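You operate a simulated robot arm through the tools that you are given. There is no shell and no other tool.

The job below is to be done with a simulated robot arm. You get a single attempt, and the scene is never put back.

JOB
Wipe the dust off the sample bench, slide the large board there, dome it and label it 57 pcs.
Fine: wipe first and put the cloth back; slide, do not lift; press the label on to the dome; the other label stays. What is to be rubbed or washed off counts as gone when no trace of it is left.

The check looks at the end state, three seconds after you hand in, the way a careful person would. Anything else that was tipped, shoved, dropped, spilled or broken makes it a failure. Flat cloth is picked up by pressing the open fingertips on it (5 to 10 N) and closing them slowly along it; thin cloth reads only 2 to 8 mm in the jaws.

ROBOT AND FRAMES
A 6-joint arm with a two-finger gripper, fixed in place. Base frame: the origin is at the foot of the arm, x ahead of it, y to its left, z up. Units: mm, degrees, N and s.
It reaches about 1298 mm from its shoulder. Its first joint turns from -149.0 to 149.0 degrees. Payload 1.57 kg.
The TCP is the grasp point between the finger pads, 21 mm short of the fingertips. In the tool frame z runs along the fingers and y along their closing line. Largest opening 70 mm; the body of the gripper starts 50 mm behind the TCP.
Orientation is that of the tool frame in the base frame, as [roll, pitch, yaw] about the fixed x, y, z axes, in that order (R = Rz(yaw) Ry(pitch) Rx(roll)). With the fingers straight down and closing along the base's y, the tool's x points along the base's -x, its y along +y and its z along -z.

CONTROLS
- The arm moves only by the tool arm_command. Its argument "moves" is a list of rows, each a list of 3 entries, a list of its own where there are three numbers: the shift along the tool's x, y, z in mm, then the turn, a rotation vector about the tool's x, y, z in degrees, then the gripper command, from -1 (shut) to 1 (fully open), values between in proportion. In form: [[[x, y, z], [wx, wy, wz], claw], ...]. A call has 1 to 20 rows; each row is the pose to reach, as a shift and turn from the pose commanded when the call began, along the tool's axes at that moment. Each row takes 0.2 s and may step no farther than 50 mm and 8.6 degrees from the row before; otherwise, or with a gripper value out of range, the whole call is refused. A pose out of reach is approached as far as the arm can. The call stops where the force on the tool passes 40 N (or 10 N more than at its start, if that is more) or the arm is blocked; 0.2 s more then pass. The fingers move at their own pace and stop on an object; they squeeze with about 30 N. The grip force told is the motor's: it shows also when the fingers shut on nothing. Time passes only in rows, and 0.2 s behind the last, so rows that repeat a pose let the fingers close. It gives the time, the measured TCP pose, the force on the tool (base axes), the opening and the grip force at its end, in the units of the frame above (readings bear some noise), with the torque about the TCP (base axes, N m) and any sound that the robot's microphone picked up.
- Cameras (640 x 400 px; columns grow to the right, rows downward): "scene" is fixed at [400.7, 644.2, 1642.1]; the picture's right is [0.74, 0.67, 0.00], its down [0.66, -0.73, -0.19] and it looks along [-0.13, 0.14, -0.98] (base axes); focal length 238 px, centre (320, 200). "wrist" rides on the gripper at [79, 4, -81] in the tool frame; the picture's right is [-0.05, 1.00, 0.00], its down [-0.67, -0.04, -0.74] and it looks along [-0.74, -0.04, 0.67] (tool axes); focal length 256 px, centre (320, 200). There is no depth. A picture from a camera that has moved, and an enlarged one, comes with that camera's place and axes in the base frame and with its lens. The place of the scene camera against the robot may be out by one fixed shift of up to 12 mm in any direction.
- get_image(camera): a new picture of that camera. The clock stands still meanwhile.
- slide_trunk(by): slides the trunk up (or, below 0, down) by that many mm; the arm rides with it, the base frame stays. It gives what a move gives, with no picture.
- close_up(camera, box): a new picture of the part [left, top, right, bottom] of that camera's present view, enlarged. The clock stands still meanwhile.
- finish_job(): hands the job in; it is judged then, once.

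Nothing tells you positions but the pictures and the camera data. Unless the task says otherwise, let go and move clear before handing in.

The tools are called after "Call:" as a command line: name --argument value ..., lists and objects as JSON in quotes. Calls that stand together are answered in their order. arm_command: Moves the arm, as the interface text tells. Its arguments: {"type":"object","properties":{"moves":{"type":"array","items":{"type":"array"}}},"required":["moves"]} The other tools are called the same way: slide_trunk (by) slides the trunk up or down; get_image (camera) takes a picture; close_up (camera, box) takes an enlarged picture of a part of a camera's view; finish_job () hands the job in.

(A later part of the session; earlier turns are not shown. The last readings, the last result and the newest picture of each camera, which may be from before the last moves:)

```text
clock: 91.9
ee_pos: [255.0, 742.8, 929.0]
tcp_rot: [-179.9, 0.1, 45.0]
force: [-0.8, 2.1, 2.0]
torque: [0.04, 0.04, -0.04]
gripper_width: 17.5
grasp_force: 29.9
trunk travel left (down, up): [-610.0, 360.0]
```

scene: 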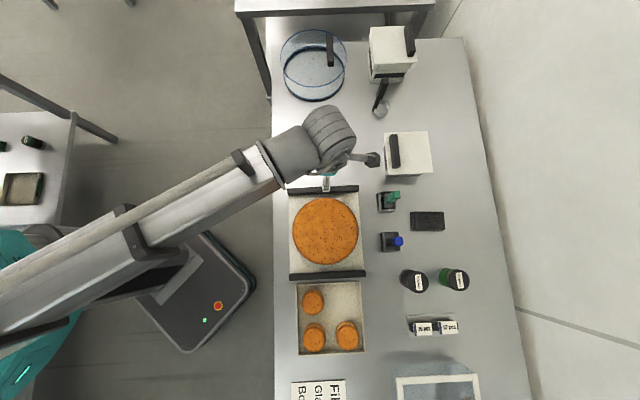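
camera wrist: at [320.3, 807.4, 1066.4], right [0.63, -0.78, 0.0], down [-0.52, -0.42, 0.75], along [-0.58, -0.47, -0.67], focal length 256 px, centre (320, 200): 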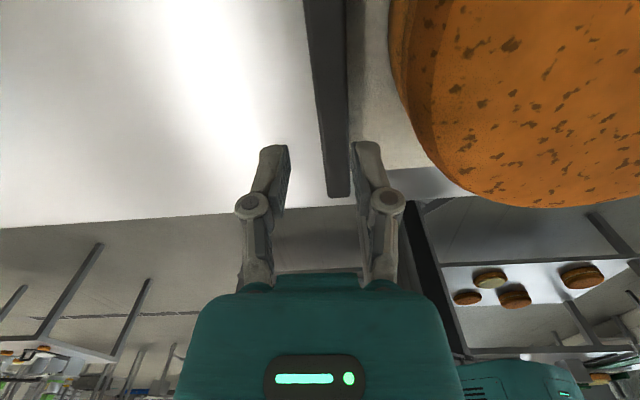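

The twist is gone. Now a first short drag along the bench.

Call:
arm_command --moves '[[[0, -3, 0], [0, 0, 0], -0.7], [[0, -8, 0], [0, 0, 0], -0.7], [[0.5, -15, 0], [0, 0, 0], -0.7], [[1, -23, 0], [0, 0, 0], -0.7], [[1.2, -31, 0], [0, 0, 0], -0.7], [[1.5, -39, 0], [0, 0, 0], -0.7], [[1.7, -47, 0], [0, 0, 0], -0.7], [[1.9, -54, 0], [0, 0, 0], -0.7], [[2, -58, 0], [0, 0, 0], -0.7], [[2, -60, 0], [0, 0, 0], -0.7]]'

Call:
get_image --camera "scene"

Call:
get_image --camera "wrist"

```text
clock: 94.1
ee_pos: [212.7, 788.1, 929.1]
tcp_rot: [-179.8, 0.1, 45.1]
force: [2.0, -1.4, -0.4]
torque: [-0.01, 0.01, -0.09]
gripper_width: 17.5
grasp_force: 30.2
trunk travel left (down, up): [-610.0, 360.0]
```

```text
taken
```

scene: 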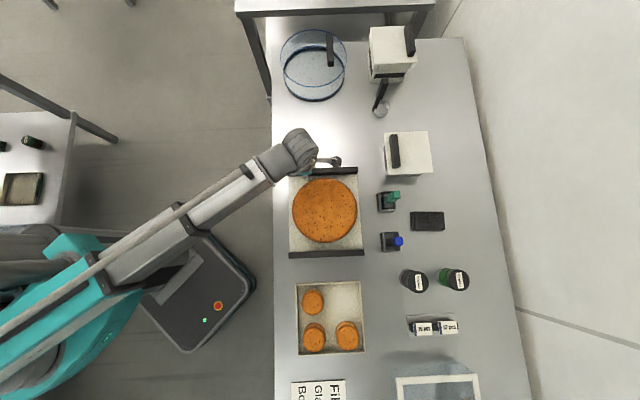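

```text
taken
camera wrist: at [273.1, 840.9, 1009.3], right [0.67, -0.74, 0.0], down [-0.49, -0.45, 0.75], along [-0.56, -0.5, -0.67], focal length 256 px, centre (320, 200)
```

wrist: 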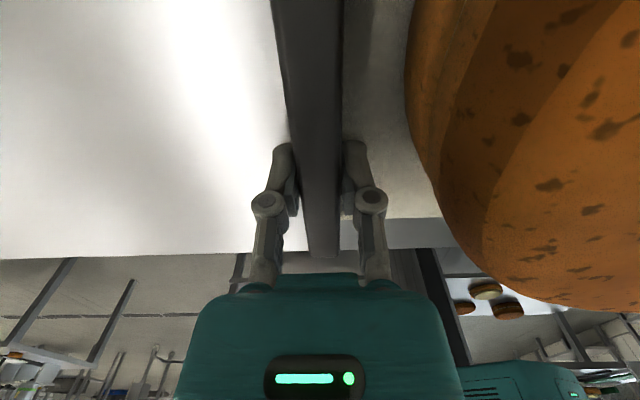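

The board follows straight and level with little force. I continue the drag to bring its centre onto the wiped spot.

Call:
arm_command --moves '[[[0.2, -4, 0], [0, 0, 0], -0.7], [[0.5, -12, 0], [0, 0, 0], -0.7], [[1, -23, 0], [0, 0, 0], -0.7], [[1.5, -35, 0], [0, 0, 0], -0.7], [[2, -47, 0], [0, 0, 0], -0.7], [[2.5, -59, 0], [0, 0, 0], -0.7], [[3, -71, 0], [0, 0, 0], -0.7], [[3.5, -83, 0], [0, 0, 0], -0.7], [[4, -95, 0], [0, 0, 0], -0.7], [[4.5, -107, 0], [0, 0, 0], -0.7], [[5, -119, 0], [0, 0, 0], -0.7], [[5.5, -131, 0], [0, 0, 0], -0.7], [[6, -143, 0], [0, 0, 0], -0.7], [[6.5, -155, 0], [0, 0, 0], -0.7], [[7, -167, 0], [0, 0, 0], -0.7], [[7.5, -179, 0], [0, 0, 0], -0.7], [[8, -190, 0], [0, 0, 0], -0.7], [[8, -200, 0], [0, 0, 0], -0.7], [[8, -206, 0], [0, 0, 0], -0.7], [[8, -208, 0], [0, 0, 0], -0.7]]'

Call:
get_image --camera "scene"

Call:
get_image --camera "wrist"

```text
clock: 98.3
ee_pos: [72.5, 940.0, 928.6]
tcp_rot: [-179.8, 0.2, 45.0]
force: [1.9, -1.6, -0.6]
torque: [-0.06, -0.03, -0.14]
gripper_width: 17.9
grasp_force: 29.8
trunk travel left (down, up): [-610.0, 360.0]
```

```text
taken
```

scene: 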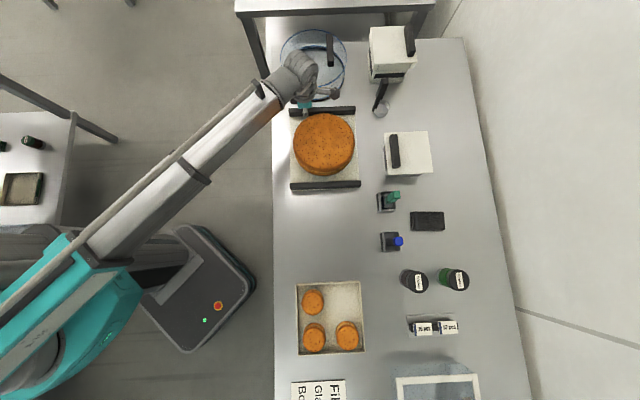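

```text
taken
camera wrist: at [132.0, 993.7, 1009.3], right [0.67, -0.74, 0.0], down [-0.49, -0.45, 0.75], along [-0.56, -0.5, -0.67], focal length 256 px, centre (320, 200)
```

wrist: 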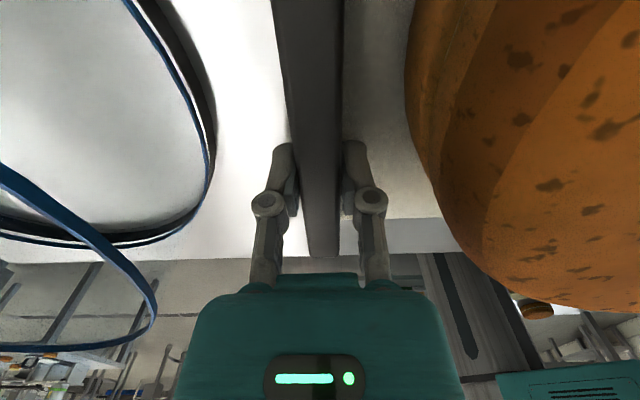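

The board's centre now sits over the wiped place (within a few mm). I release the rail and rise.

Call:
arm_command --moves '[[[0, 0, 0], [0, 0, 0], -0.4], [[0, 0, 0], [0, 0, 0], -0.25], [[0, 0, 0], [0, 0, 0], -0.22], [[0, 0, 0], [0, 0, 0], -0.22]]'

Call:
slide_trunk --by 120

Call:
slide_trunk --by 140

Call:
get_image --camera "wrist"

Call:
close_up --camera "scene" --box '[270, 0, 430, 200]'

```text
clock: 99.3
ee_pos: [73.1, 940.2, 928.7]
tcp_rot: [-179.9, 0.1, 44.9]
force: [-0.1, -0.4, -0.8]
torque: [-0.02, -0.01, 0.01]
gripper_width: 27.2
grasp_force: 0.1
trunk travel left (down, up): [-610.0, 360.0]
```

```text
clock: 100.8
ee_pos: [72.3, 940.0, 1048.5]
tcp_rot: [-179.9, 0.1, 44.9]
force: [0.0, 0.1, -0.4]
torque: [-0.02, 0.01, 0.01]
gripper_width: 27.3
grasp_force: 0.1
trunk travel left (down, up): [-730.0, 240.0]
```

```text
clock: 102.5
ee_pos: [72.0, 941.2, 1189.3]
tcp_rot: [-179.9, 0.1, 45.0]
force: [0.3, 0.2, 0.9]
torque: [-0.02, 0.03, 0.02]
gripper_width: 27.2
grasp_force: 0.1
trunk travel left (down, up): [-870.0, 100.0]
```

```text
taken
camera wrist: at [132.0, 993.9, 1269.1], right [0.67, -0.74, 0.0], down [-0.49, -0.45, 0.75], along [-0.56, -0.5, -0.67], focal length 256 px, centre (320, 200)
```

wrist: 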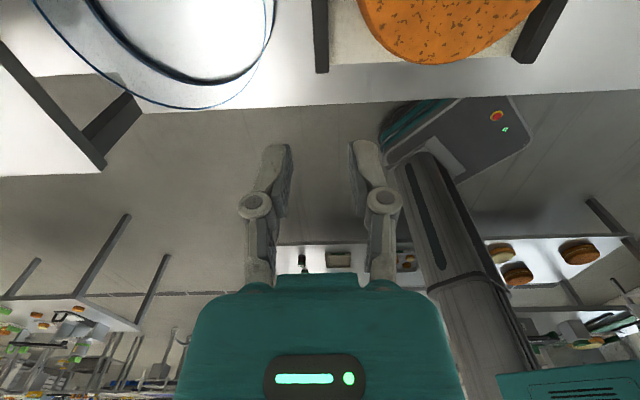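

```text
2.00 times, centred on (350, 100) of scene
camera zoom: at [400.7, 644.2, 1642.1], right [0.74, 0.67, 0.0], down [0.66, -0.73, -0.19], along [-0.13, 0.14, -0.98], focal length 475 px, centre (260, 400)
```

zoom: 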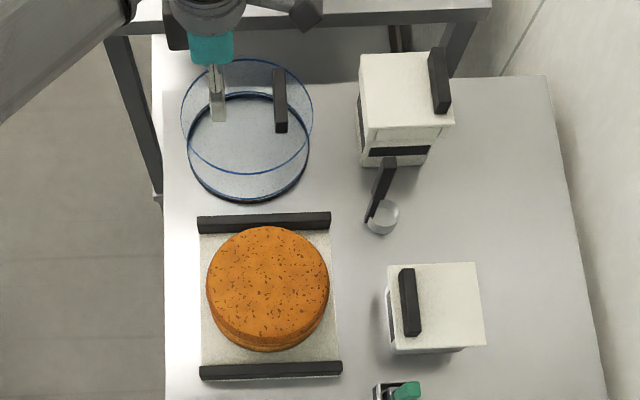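

The board is well placed and square. Next the dome: I turn the camera to look along the bench at it, to measure its height and handle.

Call:
arm_command --moves '[[[3, 3, 0], [0, 0, 8.4], 0], [[6, 6, 0], [0, 0, 16.8], 0.3], [[9, 9, 0], [0, 0, 25.2], 0.6], [[12, 12, 0], [0, 0, 33.6], 1], [[15, 15, 0], [0, 0, 42], 1], [[18, 18, 0], [0, 0, 50.4], 1], [[21, 21, 0], [0, 0, 58.8], 1], [[24, 24, 0], [0, 0, 67.2], 1], [[27, 27, 0], [0, 0, 75.6], 1], [[30, 33, 0], [0, 0, 84], 1], [[30, 35, 0], [0, 0, 90], 1], [[30, 35, 0], [0, 0, 90], 1]]'

Call:
get_image --camera "wrist"

Call:
close_up --camera "wrist" --box '[230, 40, 470, 200]'

```text
clock: 105.1
ee_pos: [117.0, 937.7, 1188.9]
tcp_rot: [179.9, 0.1, -45.2]
force: [0.2, 0.6, -0.2]
torque: [0.01, 0.0, 0.02]
gripper_width: 70.2
grasp_force: 0.1
trunk travel left (down, up): [-870.0, 100.0]
```

```text
taken
camera wrist: at [171.8, 878.1, 1269.3], right [-0.75, -0.67, 0.0], down [-0.44, 0.5, 0.75], along [-0.5, 0.56, -0.67], focal length 256 px, centre (320, 200)
```

wrist: 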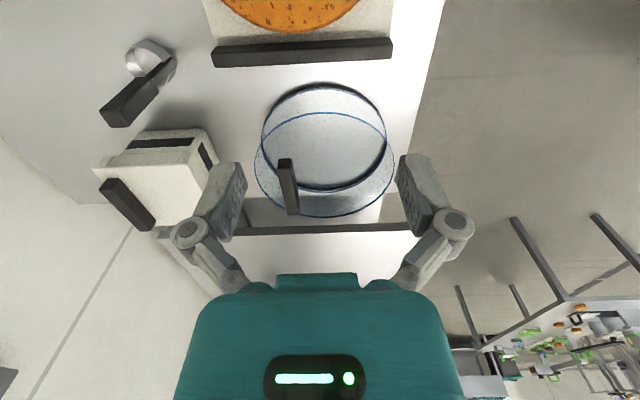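

```text
2.50 times, centred on (350, 120) of wrist
camera zoom: at [171.8, 878.1, 1269.3], right [-0.75, -0.67, 0.0], down [-0.44, 0.5, 0.75], along [-0.5, 0.56, -0.67], focal length 640 px, centre (245, 400)
```

zoom: 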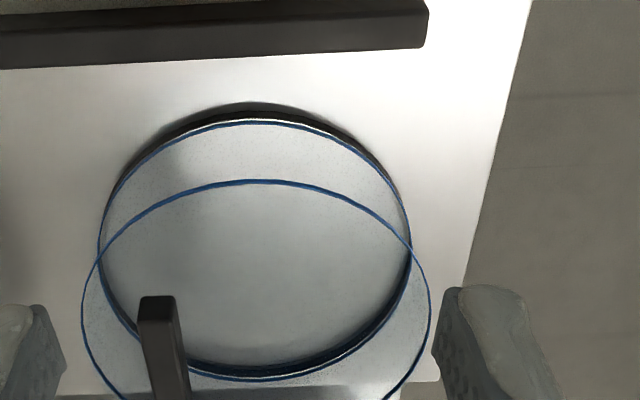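

I measure the dome at about 215 mm diameter, centre (R 749, D -779), with a bar handle offset toward the wall side. Before lifting it I need the cake's height and exact centre, so I view the cake from two heights.

Call:
arm_command --moves '[[[40, 0, 0], [0, 0, 0], 1], [[80, 0, 0], [0, 0, 0], 1], [[120, 0, 0], [0, 0, 0], 1], [[160, 0, 0], [0, 0, 0], 1], [[200, 0, 0], [0, 0, 0], 1], [[230, 0, 0], [0, 0, 0], 1], [[230, 0, 0], [0, 0, 0], 1]]'

Call:
get_image --camera "wrist"

Call:
slide_trunk --by -120

Call:
get_image --camera "wrist"

```text
clock: 106.7
ee_pos: [282.7, 775.8, 1190.0]
tcp_rot: [179.8, 0.1, -44.9]
force: [-0.3, 0.5, 0.5]
torque: [0.0, 0.03, 0.0]
gripper_width: 69.9
grasp_force: 0.1
trunk travel left (down, up): [-870.0, 100.0]
```

```text
taken
camera wrist: at [335.3, 716.3, 1269.2], right [-0.74, -0.67, 0.0], down [-0.44, 0.5, 0.75], along [-0.5, 0.55, -0.67], focal length 256 px, centre (320, 200)
```

wrist: 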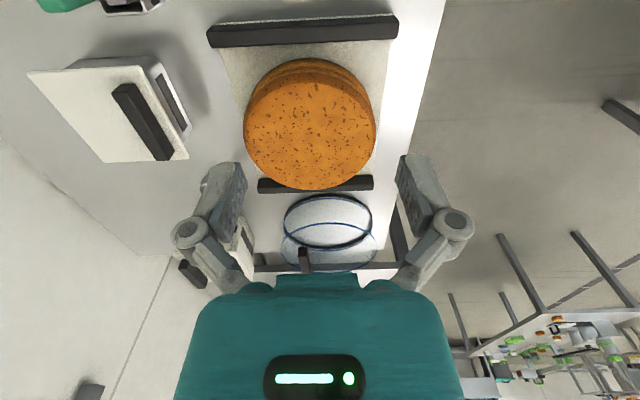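

```text
clock: 108.2
ee_pos: [281.3, 774.4, 1070.2]
tcp_rot: [179.9, 0.1, -45.0]
force: [-0.6, 0.2, 0.2]
torque: [-0.02, 0.0, 0.01]
gripper_width: 70.2
grasp_force: 0.1
trunk travel left (down, up): [-750.0, 220.0]
```

```text
taken
camera wrist: at [335.0, 716.3, 1149.4], right [-0.74, -0.67, 0.0], down [-0.44, 0.5, 0.75], along [-0.5, 0.55, -0.67], focal length 256 px, centre (320, 200)
```

wrist: 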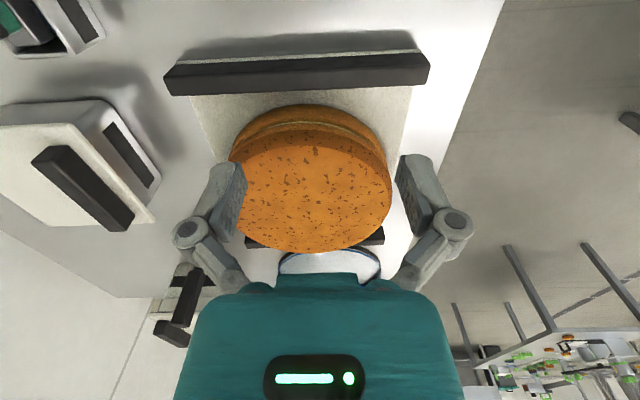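

Call:
close_up --camera "wrist" --box '[160, 20, 440, 270]'

Call:
slide_trunk --by -60

Call:
get_image --camera "wrist"

```text
1.60 times, centred on (300, 145) of wrist
camera zoom: at [335.0, 716.3, 1149.4], right [-0.74, -0.67, 0.0], down [-0.44, 0.5, 0.75], along [-0.5, 0.55, -0.67], focal length 410 px, centre (352, 288)
```

zoom: 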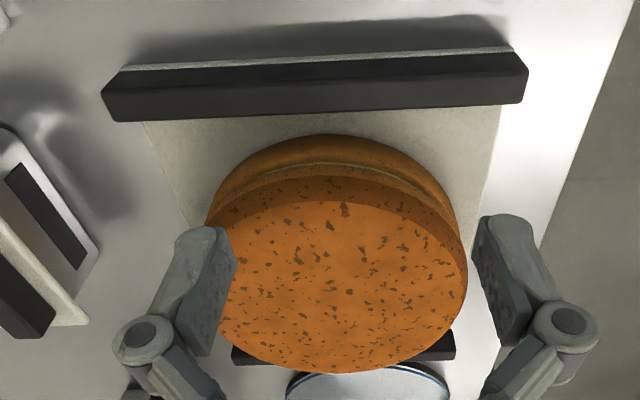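

```text
clock: 109.2
ee_pos: [280.2, 775.4, 1009.7]
tcp_rot: [179.9, 0.2, -45.0]
force: [-0.7, 0.2, 0.3]
torque: [0.02, 0.0, -0.02]
gripper_width: 70.0
grasp_force: 0.0
trunk travel left (down, up): [-690.0, 280.0]
```

```text
taken
camera wrist: at [335.0, 716.2, 1089.4], right [-0.74, -0.67, 0.0], down [-0.44, 0.5, 0.75], along [-0.5, 0.55, -0.67], focal length 256 px, centre (320, 200)
```

wrist: 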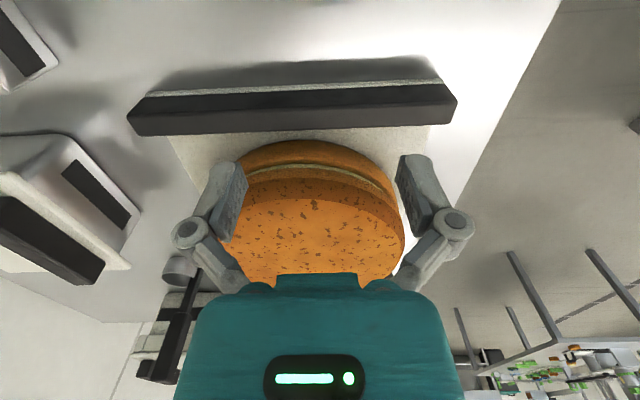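

Cake top is near z≈970, centre about (R 768, D -482), radius ≈95. Now I go back up and toward the dome to inspect its handle.

Call:
slide_trunk --by 180

Call:
arm_command --moves '[[[-40, -6, 0], [0, 0, 0], 1], [[-80, -12, 0], [0, 0, 0], 1], [[-120, -18, 0], [0, 0, 0], 1], [[-160, -24, 0], [0, 0, 0], 1], [[-200, -30, 0], [0, 0, 0], 1], [[-240, -36, 0], [0, 0, 0], 1], [[-280, -42, 0], [0, 0, 0], 1], [[-320, -50, 0], [0, 0, 0], 1], [[-350, -54, 0], [0, 0, 0], 1], [[-350, -54, 0], [0, 0, 0], 1]]'

Call:
slide_trunk --by -100

Call:
get_image --camera "wrist"

Call:
close_up --camera "wrist" --box '[200, 40, 440, 200]'

```text
clock: 111.2
ee_pos: [281.2, 775.8, 1188.8]
tcp_rot: [179.9, 0.2, -44.9]
force: [0.0, 0.3, 1.0]
torque: [-0.05, -0.01, 0.02]
gripper_width: 69.9
grasp_force: 0.1
trunk travel left (down, up): [-870.0, 100.0]
```

```text
clock: 113.4
ee_pos: [71.4, 1060.7, 1189.3]
tcp_rot: [179.9, 0.1, -45.0]
force: [0.4, 0.4, -0.4]
torque: [0.03, -0.02, 0.01]
gripper_width: 70.0
grasp_force: 0.1
trunk travel left (down, up): [-870.0, 100.0]
```

```text
clock: 114.7
ee_pos: [70.5, 1060.3, 1089.6]
tcp_rot: [179.9, 0.1, -45.0]
force: [0.0, -0.2, 0.9]
torque: [-0.01, 0.0, 0.01]
gripper_width: 69.9
grasp_force: 0.1
trunk travel left (down, up): [-770.0, 200.0]
```

```text
taken
camera wrist: at [124.6, 1001.7, 1169.4], right [-0.74, -0.67, 0.0], down [-0.44, 0.5, 0.75], along [-0.5, 0.55, -0.67], focal length 256 px, centre (320, 200)
```

wrist: 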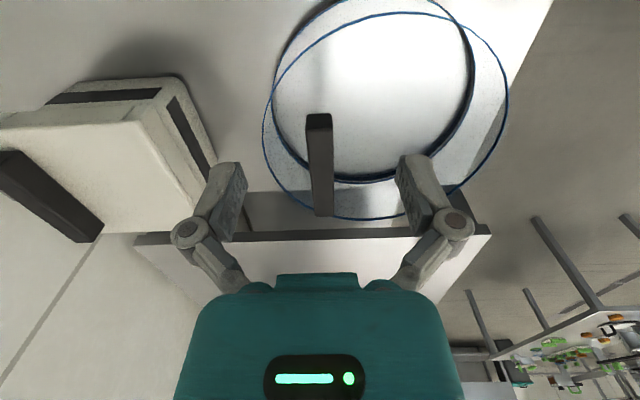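

```text
2.50 times, centred on (320, 120) of wrist
camera zoom: at [124.6, 1001.7, 1169.4], right [-0.74, -0.67, 0.0], down [-0.44, 0.5, 0.75], along [-0.5, 0.55, -0.67], focal length 640 px, centre (320, 400)
```

zoom: 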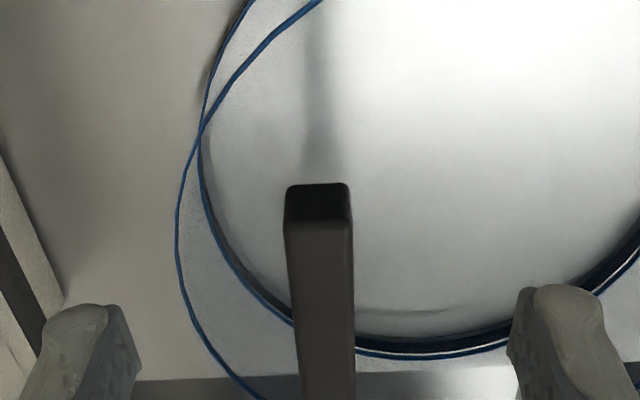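

The handle bar is about 19 mm wide and 100 mm long, with its top near z≈1008 and its underside near 990, at R≈801. I move over it and check the alignment.

Call:
arm_command --moves '[[[-25, 0, 0], [0, 0, 0], 0.7], [[-50, -1, 0], [0, 0, 0], 0.4], [[-76, -1.5, 0], [0, 0, 0], 0.2], [[-76, -1.5, 0], [0, 0, 0], 0.2]]'

Call:
slide_trunk --by -35

Call:
get_image --camera "wrist"

Call:
get_image --camera "scene"

```text
clock: 115.7
ee_pos: [17.6, 1111.9, 1089.4]
tcp_rot: [-180.0, 0.2, -45.1]
force: [0.6, 0.3, 0.0]
torque: [-0.01, -0.02, -0.01]
gripper_width: 42.2
grasp_force: 0.1
out of reach, approached as far as the arm can: row 3, 4
trunk travel left (down, up): [-770.0, 200.0]
```

```text
clock: 116.5
ee_pos: [19.7, 1112.4, 1054.0]
tcp_rot: [179.9, 0.2, -45.1]
force: [-0.1, -0.7, 0.4]
torque: [0.01, -0.04, -0.01]
gripper_width: 42.1
grasp_force: 0.1
trunk travel left (down, up): [-735.0, 235.0]
```

```text
taken
camera wrist: at [72.6, 1052.6, 1134.3], right [-0.74, -0.67, 0.0], down [-0.44, 0.49, 0.75], along [-0.5, 0.56, -0.66], focal length 256 px, centre (320, 200)
```

wrist: 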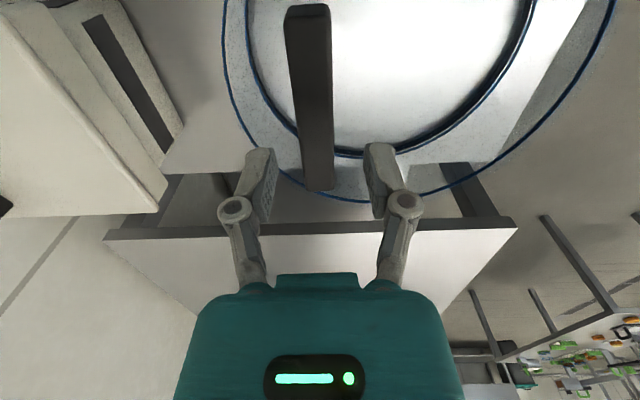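

```text
taken
```

scene: 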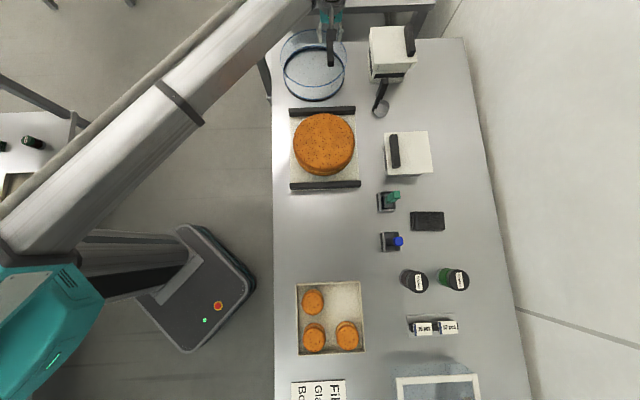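

The bar is within about 2 mm of the jaw axis. I nudge across by 2 mm and descend to grip depth.

Call:
arm_command --moves '[[[5, -2, 0], [0, 0, 0], 0.2], [[5, -2, 0], [0, 0, 0], 0.2]]'

Call:
slide_trunk --by -35

Call:
get_image --camera "wrist"

```text
clock: 117.1
ee_pos: [24.6, 1110.3, 1053.4]
tcp_rot: [180.0, 0.1, -44.9]
force: [-0.1, 0.3, -0.2]
torque: [-0.01, 0.02, 0.01]
gripper_width: 41.9
grasp_force: 0.1
trunk travel left (down, up): [-735.0, 235.0]
```

```text
clock: 117.9
ee_pos: [23.5, 1110.2, 1020.0]
tcp_rot: [180.0, 0.2, -45.1]
force: [0.7, 0.0, 0.7]
torque: [-0.01, -0.03, 0.0]
gripper_width: 42.0
grasp_force: 0.1
trunk travel left (down, up): [-700.0, 270.0]
```

```text
taken
camera wrist: at [78.0, 1050.5, 1099.3], right [-0.74, -0.67, 0.0], down [-0.44, 0.49, 0.75], along [-0.5, 0.56, -0.66], focal length 256 px, centre (320, 200)
```

wrist: 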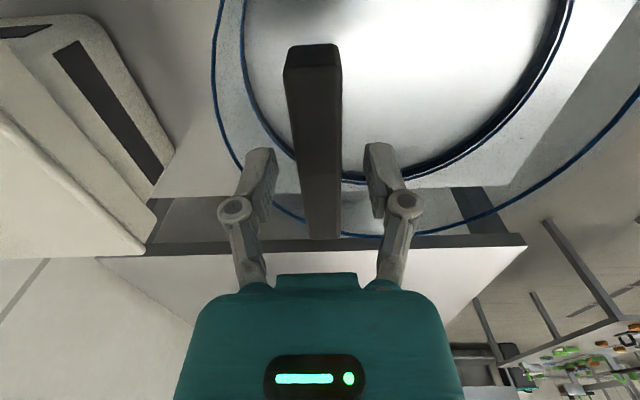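

Call:
slide_trunk --by -14

Call:
slide_trunk --by -8

Call:
get_image --camera "wrist"

```text
clock: 118.5
ee_pos: [22.7, 1107.3, 1012.7]
tcp_rot: [-179.8, 0.5, -44.8]
force: [-3.3, 4.3, 26.6]
torque: [-1.05, 0.34, -0.14]
gripper_width: 29.2
grasp_force: 24.1
trunk travel left (down, up): [-686.0, 284.0]
stopped: the force on the tool passed its limit at 43 N (the readings are from after the stop); the commanded pose is now the measured one
```

```text
clock: 118.8
ee_pos: [22.7, 1109.5, 1006.8]
tcp_rot: [-179.9, 0.4, -44.9]
force: [-1.0, -2.9, 11.6]
torque: [-0.11, 0.13, -0.02]
gripper_width: 49.9
grasp_force: 3.4
trunk travel left (down, up): [-687.0, 283.0]
stopped: the force on the tool passed its limit at 47 N (the readings are from after the stop); the commanded pose is now the measured one
```

```text
taken
camera wrist: at [77.3, 1050.0, 1086.5], right [-0.74, -0.67, 0.0], down [-0.44, 0.49, 0.75], along [-0.5, 0.56, -0.66], focal length 256 px, centre (320, 200)
```

wrist: 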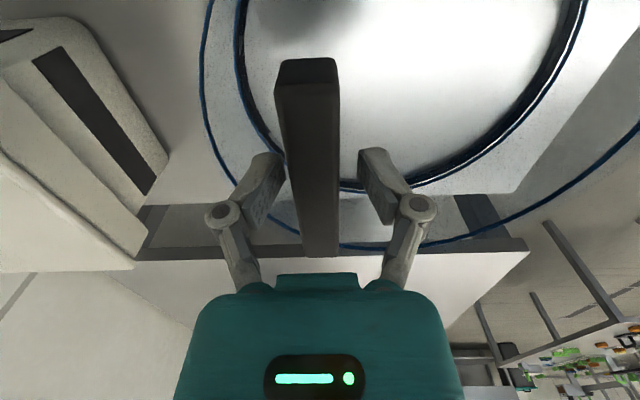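

The tips met the dome's glass top sooner than I reckoned (top near z≈986). I lift off a few mm at once and look.

Call:
slide_trunk --by 4

Call:
get_image --camera "wrist"

Call:
close_up --camera "wrist" --box '[200, 40, 440, 260]'

Call:
close_up --camera "scene" --box '[270, 0, 430, 200]'

```text
clock: 119.3
ee_pos: [22.9, 1111.7, 1010.0]
tcp_rot: [-180.0, 0.4, -45.0]
force: [-0.2, 0.8, 6.5]
torque: [0.03, 0.0, 0.0]
gripper_width: 42.9
grasp_force: 3.0
trunk travel left (down, up): [-691.0, 279.0]
```

```text
taken
camera wrist: at [76.6, 1051.8, 1089.5], right [-0.74, -0.67, 0.0], down [-0.44, 0.49, 0.75], along [-0.5, 0.56, -0.66], focal length 256 px, centre (320, 200)
```

wrist: 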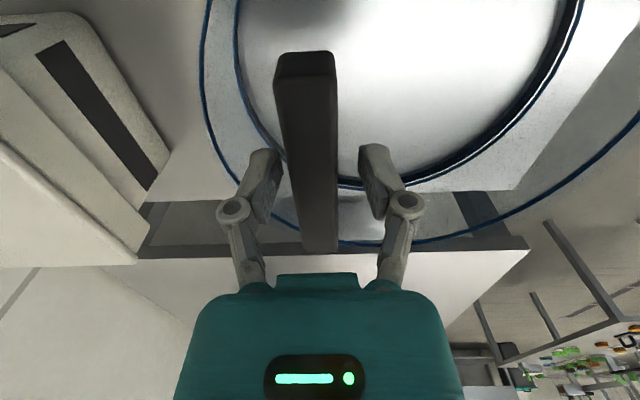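

```text
1.82 times, centred on (320, 150) of wrist
camera zoom: at [76.6, 1051.8, 1089.5], right [-0.74, -0.67, 0.0], down [-0.44, 0.49, 0.75], along [-0.5, 0.56, -0.66], focal length 465 px, centre (320, 291)
```

zoom: 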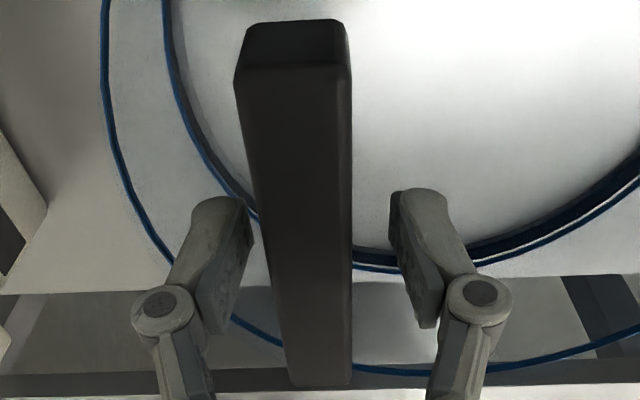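

```text
2.00 times, centred on (350, 100) of scene
camera zoom: at [400.7, 644.2, 1642.1], right [0.74, 0.67, 0.0], down [0.66, -0.73, -0.19], along [-0.13, 0.14, -0.98], focal length 475 px, centre (260, 400)
```

zoom: 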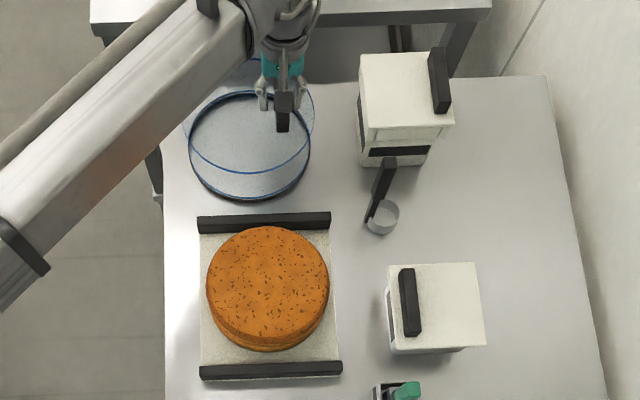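

The dome is unmoved. I rise 2 mm until contact is gone, then close on the bar.

Call:
slide_trunk --by 2

Call:
arm_command --moves '[[[0, 0, 0], [0, 0, 0], 0.2], [[0, 0, 0], [0, 0, 0], 0.1], [[0, 0, 0], [0, 0, 0], 0.0], [[0, 0, 0], [0, 0, 0], -0.1], [[0, 0, 0], [0, 0, 0], -0.2], [[0, 0, 0], [0, 0, 0], -0.3], [[0, 0, 0], [0, 0, 0], -0.4], [[0, 0, 0], [0, 0, 0], -0.5], [[0, 0, 0], [0, 0, 0], -0.6], [[0, 0, 0], [0, 0, 0], -0.7], [[0, 0, 0], [0, 0, 0], -0.7], [[0, 0, 0], [0, 0, 0], -0.7]]'

Call:
get_image --camera "wrist"

```text
clock: 119.8
ee_pos: [23.0, 1112.1, 1010.9]
tcp_rot: [-179.9, 0.3, -44.8]
force: [0.1, -0.5, 0.0]
torque: [0.01, -0.03, 0.0]
gripper_width: 41.9
grasp_force: 0.0
trunk travel left (down, up): [-693.0, 277.0]
```

```text
clock: 122.4
ee_pos: [22.3, 1109.0, 1012.7]
tcp_rot: [-179.8, 0.4, -45.0]
force: [3.5, 5.3, 15.7]
torque: [0.15, -0.02, -0.01]
gripper_width: 19.5
grasp_force: 29.9
trunk travel left (down, up): [-693.0, 277.0]
```

```text
taken
camera wrist: at [77.1, 1050.7, 1092.7], right [-0.74, -0.67, 0.0], down [-0.44, 0.49, 0.75], along [-0.5, 0.56, -0.66], focal length 256 px, centre (320, 200)
```

wrist: 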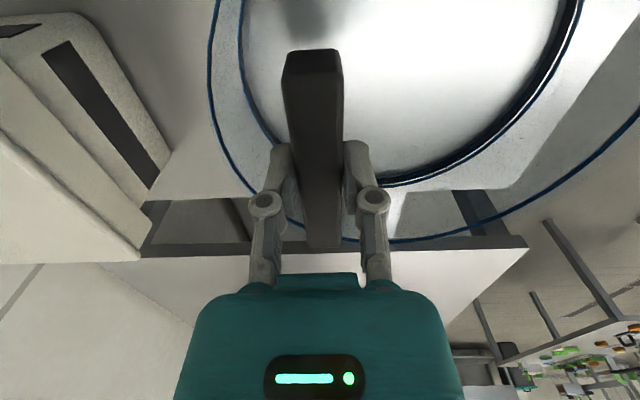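

Gripped at 19.5 mm. I lift a little and read the weight.

Call:
slide_trunk --by 8

Call:
slide_trunk --by 15

Call:
get_image --camera "wrist"

Call:
close_up --camera "scene" --box '[270, 0, 430, 200]'

```text
clock: 123.0
ee_pos: [22.5, 1110.6, 1018.9]
tcp_rot: [-179.9, 0.3, -44.9]
force: [-0.1, 0.1, -1.8]
torque: [0.02, -0.04, 0.01]
gripper_width: 19.4
grasp_force: 30.3
trunk travel left (down, up): [-701.0, 269.0]
```

```text
clock: 123.6
ee_pos: [22.6, 1112.1, 1034.0]
tcp_rot: [180.0, 0.4, -44.9]
force: [-0.3, 0.7, -1.5]
torque: [0.04, -0.04, 0.0]
gripper_width: 19.6
grasp_force: 30.0
trunk travel left (down, up): [-716.0, 254.0]
```

```text
taken
camera wrist: at [76.7, 1052.2, 1114.1], right [-0.74, -0.67, 0.0], down [-0.44, 0.49, 0.75], along [-0.5, 0.56, -0.66], focal length 256 px, centre (320, 200)
```

wrist: 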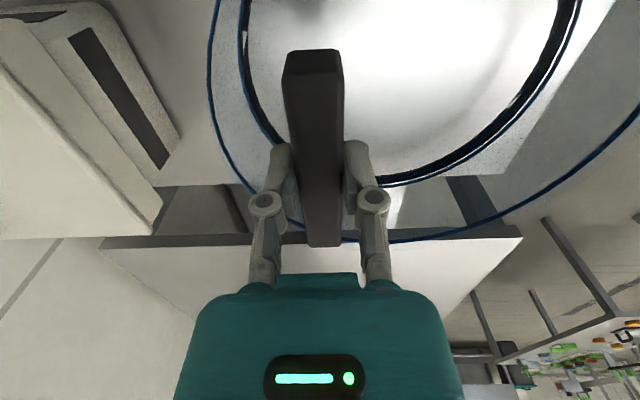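

```text
2.00 times, centred on (350, 100) of scene
camera zoom: at [400.7, 644.2, 1642.1], right [0.74, 0.67, 0.0], down [0.66, -0.73, -0.19], along [-0.13, 0.14, -0.98], focal length 475 px, centre (260, 400)
```

zoom: 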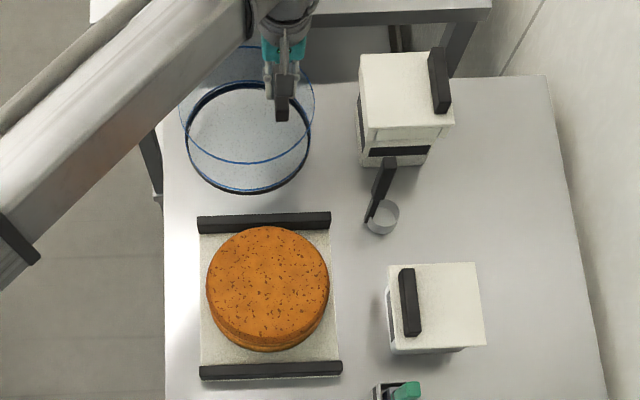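

The dome is lifted cleanly and level (about 0.2 kg). I raise it clear of the cake's height and carry it over the board.

Call:
slide_trunk --by 110

Call:
arm_command --moves '[[[8, 0, 0], [0, 0, 0], -0.7], [[28, -1, 0], [0, 0, 0], -0.7], [[52, -3, 0], [0, 0, 0], -0.7], [[76, -5, 0], [0, 0, 0], -0.7], [[100, -7, 0], [0, 0, 0], -0.7], [[124, -9, 0], [0, 0, 0], -0.7], [[148, -10, 0], [0, 0, 0], -0.7], [[172, -12, 0], [0, 0, 0], -0.7], [[196, -13, 0], [0, 0, 0], -0.7], [[220, -15, 0], [0, 0, 0], -0.7], [[244, -17, 0], [0, 0, 0], -0.7], [[268, -18, 0], [0, 0, 0], -0.7], [[288, -19, 0], [0, 0, 0], -0.7], [[297, -19, 0], [0, 0, 0], -0.7], [[297, -19, 0], [0, 0, 0], -0.7]]'

Call:
get_image --camera "wrist"

Call:
close_up --camera "scene" --box '[250, 60, 410, 220]'

```text
clock: 125.0
ee_pos: [23.7, 1111.9, 1143.7]
tcp_rot: [-179.9, 0.4, -44.8]
force: [-0.5, 0.7, -1.1]
torque: [0.06, -0.05, 0.02]
gripper_width: 19.3
grasp_force: 30.1
trunk travel left (down, up): [-826.0, 144.0]
```

```text
clock: 128.2
ee_pos: [246.3, 915.5, 1144.9]
tcp_rot: [-179.9, 0.5, -44.9]
force: [0.1, 0.0, -1.7]
torque: [0.05, 0.0, -0.02]
gripper_width: 19.6
grasp_force: 30.5
trunk travel left (down, up): [-826.0, 144.0]
```

```text
taken
camera wrist: at [299.7, 855.7, 1224.3], right [-0.74, -0.67, 0.0], down [-0.44, 0.49, 0.75], along [-0.5, 0.56, -0.66], focal length 256 px, centre (320, 200)
```

wrist: 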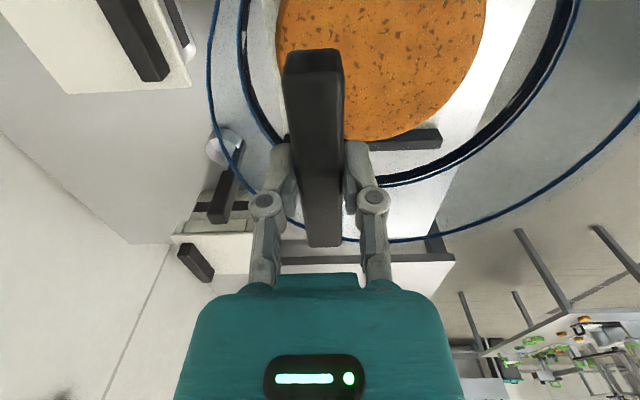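

```text
2.50 times, centred on (330, 140) of scene
camera zoom: at [400.7, 644.2, 1642.1], right [0.74, 0.67, 0.0], down [0.66, -0.73, -0.19], along [-0.13, 0.14, -0.98], focal length 594 px, centre (295, 350)
```

zoom: 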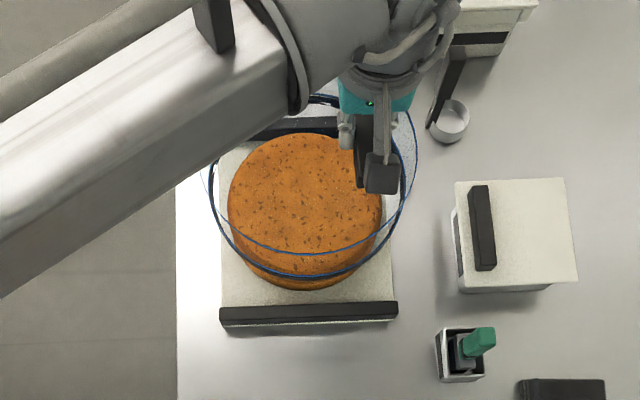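

The dome hovers over the cake. I lower it to just above the cake's top and check centring.

Call:
slide_trunk --by -30

Call:
get_image --camera "wrist"

Call:
close_up --camera "wrist" --box '[180, 0, 620, 270]'

Call:
close_up --camera "scene" --box '[280, 90, 380, 200]'

```text
clock: 129.0
ee_pos: [244.9, 915.4, 1114.2]
tcp_rot: [-179.8, 0.3, -45.0]
force: [-0.7, 0.9, -1.0]
torque: [0.07, -0.03, -0.03]
gripper_width: 19.6
grasp_force: 30.1
trunk travel left (down, up): [-796.0, 174.0]
```

```text
taken
camera wrist: at [299.7, 855.6, 1194.4], right [-0.74, -0.67, 0.0], down [-0.44, 0.49, 0.75], along [-0.5, 0.56, -0.66], focal length 256 px, centre (320, 200)
```

wrist: 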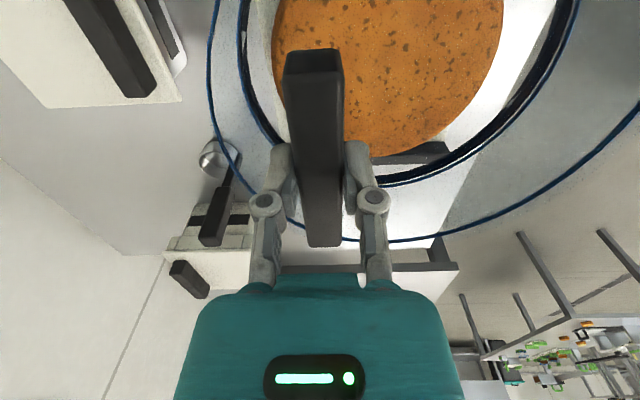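

```text
1.45 times, centred on (400, 135) of wrist
camera zoom: at [299.7, 855.6, 1194.4], right [-0.74, -0.67, 0.0], down [-0.44, 0.49, 0.75], along [-0.5, 0.56, -0.66], focal length 372 px, centre (204, 294)
```

zoom: 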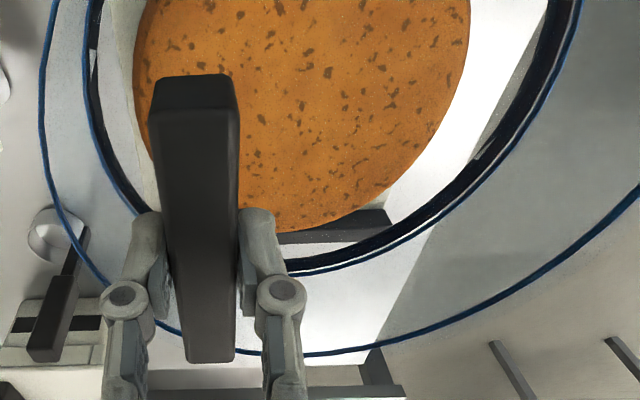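

```text
3.64 times, centred on (330, 145) of scene
camera zoom: at [400.7, 644.2, 1642.1], right [0.74, 0.67, 0.0], down [0.66, -0.73, -0.19], along [-0.13, 0.14, -0.98], focal length 864 px, centre (284, 400)
```

zoom: 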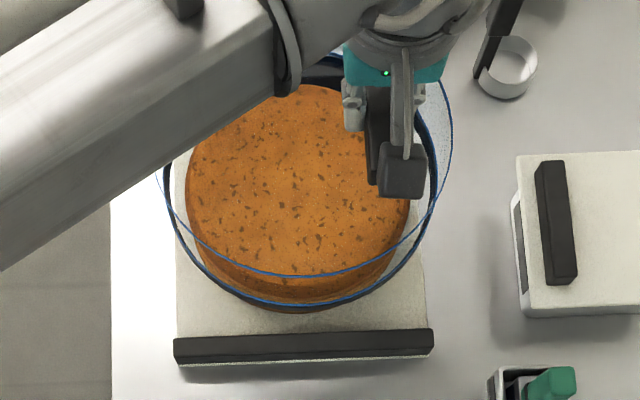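

The dome is centred over the cake to within a few mm on both views. I lower it in stages, watching for any side force.

Call:
slide_trunk --by -25

Call:
slide_trunk --by -25

Call:
get_image --camera "wrist"

Call:
close_up --camera "scene" --box '[280, 90, 380, 200]'

```text
clock: 129.7
ee_pos: [246.0, 916.2, 1089.4]
tcp_rot: [-179.9, 0.3, -44.9]
force: [-0.2, -0.9, -1.2]
torque: [0.06, -0.02, 0.01]
gripper_width: 19.5
grasp_force: 29.8
trunk travel left (down, up): [-771.0, 199.0]
```

```text
clock: 130.4
ee_pos: [245.5, 914.9, 1063.9]
tcp_rot: [-179.9, 0.3, -44.8]
force: [-1.0, 0.9, -1.7]
torque: [0.07, -0.01, -0.04]
gripper_width: 19.2
grasp_force: 29.6
trunk travel left (down, up): [-746.0, 224.0]
```

```text
taken
camera wrist: at [299.6, 855.7, 1144.2], right [-0.74, -0.67, 0.0], down [-0.44, 0.49, 0.75], along [-0.5, 0.56, -0.66], focal length 256 px, centre (320, 200)
```

wrist: 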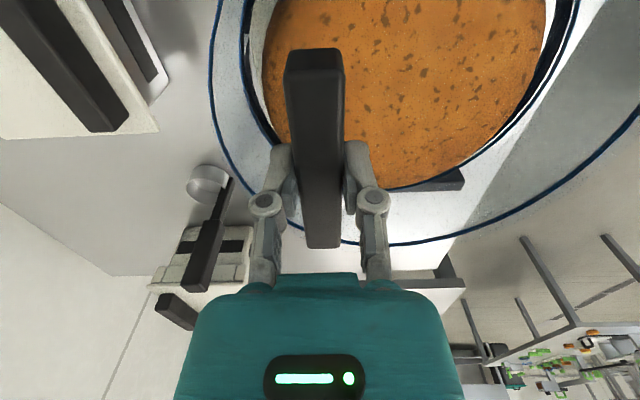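

```text
3.64 times, centred on (330, 145) of scene
camera zoom: at [400.7, 644.2, 1642.1], right [0.74, 0.67, 0.0], down [0.66, -0.73, -0.19], along [-0.13, 0.14, -0.98], focal length 864 px, centre (284, 400)
```

zoom: 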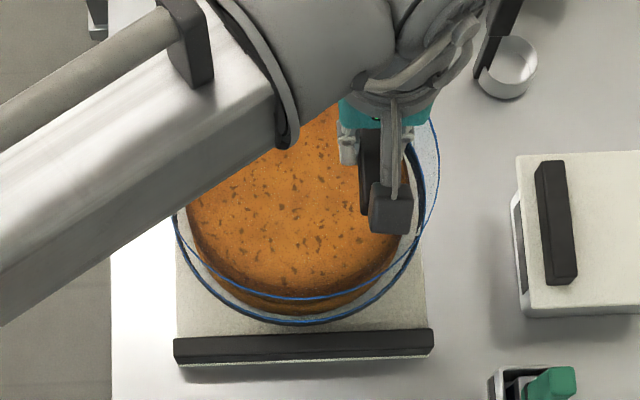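

The rim is passing down around the cake with visible gap all round. I continue.

Call:
slide_trunk --by -22

Call:
slide_trunk --by -8

Call:
close_up --camera "scene" --box '[280, 90, 380, 200]'

Call:
get_image --camera "wrist"

```text
clock: 131.1
ee_pos: [244.7, 915.3, 1043.1]
tcp_rot: [-179.9, 0.4, -44.9]
force: [-4.0, 3.5, 8.2]
torque: [-0.45, -0.04, -0.19]
gripper_width: 19.6
grasp_force: 30.4
trunk travel left (down, up): [-724.0, 246.0]
```

```text
clock: 131.7
ee_pos: [244.6, 913.6, 1034.4]
tcp_rot: [-179.9, 0.4, -44.9]
force: [-4.3, 2.8, 9.8]
torque: [-0.45, 0.17, -0.17]
gripper_width: 19.5
grasp_force: 30.5
trunk travel left (down, up): [-716.0, 254.0]
```

```text
3.64 times, centred on (330, 145) of scene
camera zoom: at [400.7, 644.2, 1642.1], right [0.74, 0.67, 0.0], down [0.66, -0.73, -0.19], along [-0.13, 0.14, -0.98], focal length 864 px, centre (284, 400)
```

zoom: 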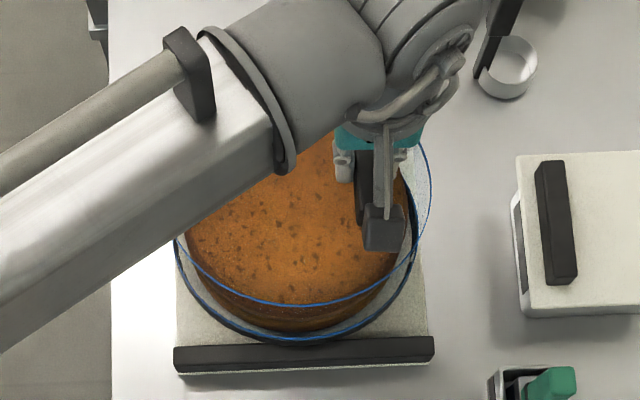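

```text
taken
camera wrist: at [298.9, 854.9, 1114.9], right [-0.74, -0.67, 0.0], down [-0.44, 0.49, 0.75], along [-0.5, 0.56, -0.66], focal length 256 px, centre (320, 200)
```

wrist: 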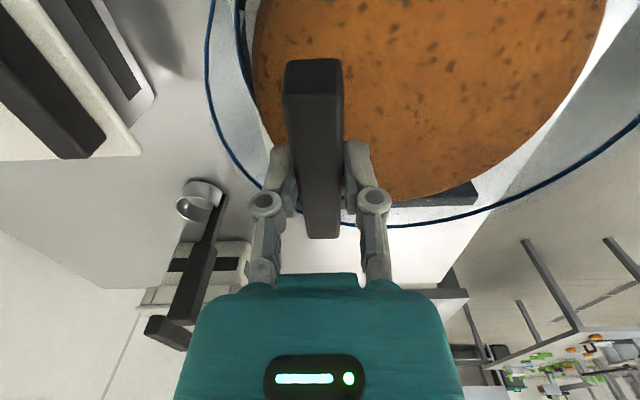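

The dome's near edge has met the board's +D rail and nudged the board a few mm. I lift back up and look, then recentre further toward -D.

Call:
slide_trunk --by 25

Call:
get_image --camera "wrist"

Call:
close_up --camera "scene" --box '[280, 90, 380, 200]'

```text
clock: 132.4
ee_pos: [245.7, 914.0, 1059.0]
tcp_rot: [-179.8, 0.4, -44.9]
force: [0.2, 0.4, -1.6]
torque: [0.06, -0.01, 0.0]
gripper_width: 19.3
grasp_force: 30.1
trunk travel left (down, up): [-741.0, 229.0]
```

```text
taken
camera wrist: at [299.9, 855.7, 1139.4], right [-0.74, -0.67, 0.0], down [-0.44, 0.49, 0.75], along [-0.5, 0.56, -0.66], focal length 256 px, centre (320, 200)
```

wrist: 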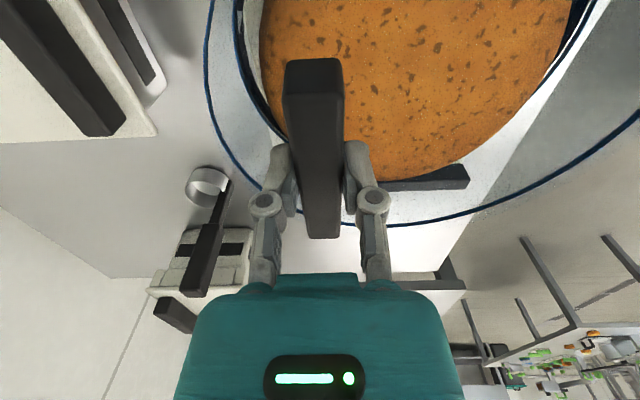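

```text
3.64 times, centred on (330, 145) of scene
camera zoom: at [400.7, 644.2, 1642.1], right [0.74, 0.67, 0.0], down [0.66, -0.73, -0.19], along [-0.13, 0.14, -0.98], focal length 864 px, centre (284, 400)
```

zoom: 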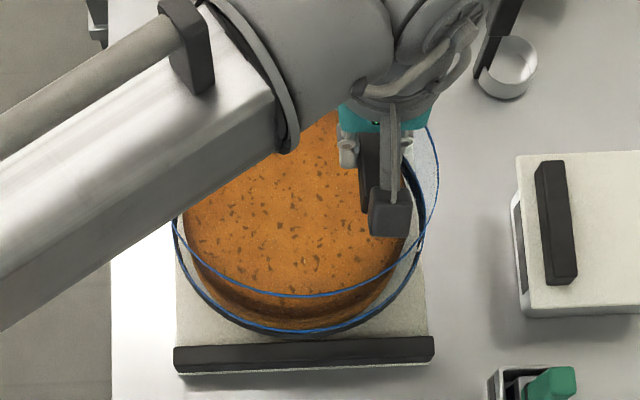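

The dome has pitched about 9° in the grip. The safest course is to set it flat on the bare bench again to level it, then re-grip and repeat with a corrected offset.

Call:
slide_trunk --by 90

Call:
arm_command --moves '[[[-8, 0, 0], [0, 0, 0], -0.7], [[-28, 1, 0], [0, 0, 0], -0.7], [[-52, 3, 0], [0, 0, 0], -0.7], [[-76, 5, 0], [0, 0, 0], -0.7], [[-100, 7, 0], [0, 0, 0], -0.7], [[-124, 9, 0], [0, 0, 0], -0.7], [[-148, 11, 0], [0, 0, 0], -0.7], [[-172, 13, 0], [0, 0, 0], -0.7], [[-196, 15, 0], [0, 0, 0], -0.7], [[-220, 17, 0], [0, 0, 0], -0.7], [[-244, 19, 0], [0, 0, 0], -0.7], [[-268, 21, 0], [0, 0, 0], -0.7], [[-282, 22, 0], [0, 0, 0], -0.7], [[-290, 22, 0], [0, 0, 0], -0.7], [[-290, 22, 0], [0, 0, 0], -0.7]]'

Call:
get_image --camera "scene"

Call:
get_image --camera "wrist"

```text
clock: 133.6
ee_pos: [245.8, 915.3, 1148.6]
tcp_rot: [-180.0, 0.4, -44.8]
force: [-0.1, 0.3, -1.5]
torque: [0.03, -0.04, -0.03]
gripper_width: 19.6
grasp_force: 29.9
trunk travel left (down, up): [-831.0, 139.0]
```

```text
clock: 136.8
ee_pos: [24.3, 1104.6, 1148.9]
tcp_rot: [-179.8, 0.4, -44.9]
force: [-0.3, -0.2, -1.4]
torque: [0.03, -0.08, 0.02]
gripper_width: 19.4
grasp_force: 30.4
trunk travel left (down, up): [-831.0, 139.0]
```

```text
taken
```

scene: 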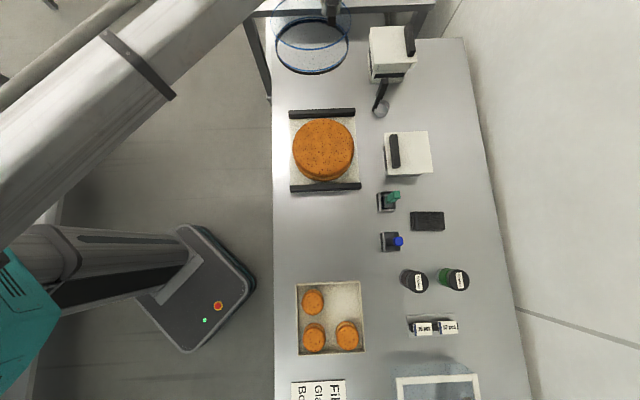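

```text
taken
camera wrist: at [78.7, 1044.6, 1229.3], right [-0.74, -0.67, 0.0], down [-0.44, 0.49, 0.75], along [-0.5, 0.56, -0.66], focal length 256 px, centre (320, 200)
```

wrist: 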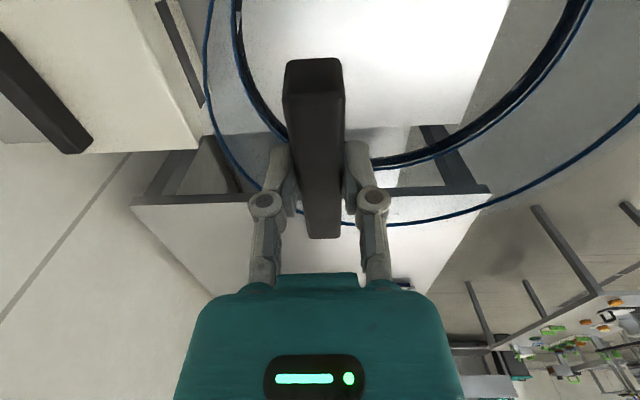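

Both board and cake look fine. I lower the dome onto the bare bench to level it.

Call:
slide_trunk --by -110

Call:
slide_trunk --by -10

Call:
slide_trunk --by -8

```text
clock: 138.2
ee_pos: [24.6, 1103.9, 1040.0]
tcp_rot: [-179.9, 0.4, -44.8]
force: [0.1, 0.0, -0.9]
torque: [0.06, -0.05, -0.01]
gripper_width: 19.5
grasp_force: 30.2
trunk travel left (down, up): [-721.0, 249.0]
```

```text
clock: 138.8
ee_pos: [24.7, 1104.3, 1030.2]
tcp_rot: [-179.9, 0.5, -44.8]
force: [1.0, 0.4, -1.7]
torque: [0.05, -0.05, 0.01]
gripper_width: 19.3
grasp_force: 29.6
trunk travel left (down, up): [-711.0, 259.0]
```

```text
clock: 139.4
ee_pos: [24.2, 1103.4, 1022.1]
tcp_rot: [-179.9, 0.3, -45.0]
force: [1.0, -0.3, 4.4]
torque: [0.16, 0.42, 0.03]
gripper_width: 19.7
grasp_force: 30.6
trunk travel left (down, up): [-703.0, 267.0]
```

Call:
slide_trunk --by -5

Call:
slide_trunk --by -3

Call:
get_image --camera "wrist"

```text
clock: 139.9
ee_pos: [24.7, 1102.5, 1017.6]
tcp_rot: [-179.8, 0.4, -44.9]
force: [1.9, -2.5, 7.4]
torque: [0.25, 0.45, 0.1]
gripper_width: 19.5
grasp_force: 29.6
trunk travel left (down, up): [-698.0, 272.0]
```

```text
clock: 140.5
ee_pos: [24.4, 1102.8, 1014.7]
tcp_rot: [180.0, 0.4, -44.9]
force: [0.9, -3.3, 9.1]
torque: [0.38, 0.45, 0.13]
gripper_width: 19.5
grasp_force: 29.7
trunk travel left (down, up): [-695.0, 275.0]
```

```text
taken
camera wrist: at [78.8, 1043.1, 1094.7], right [-0.74, -0.67, 0.0], down [-0.44, 0.49, 0.75], along [-0.5, 0.56, -0.66], focal length 256 px, centre (320, 200)
```

wrist: 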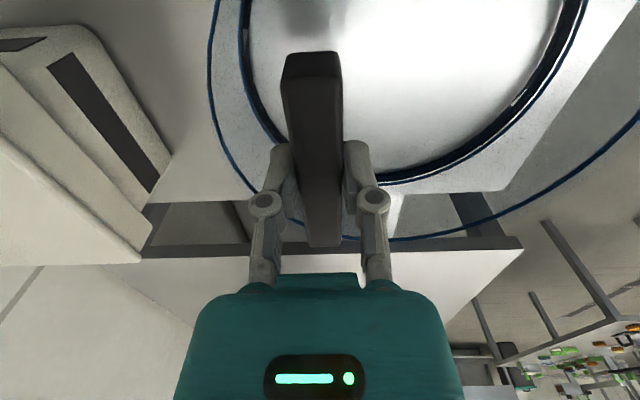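

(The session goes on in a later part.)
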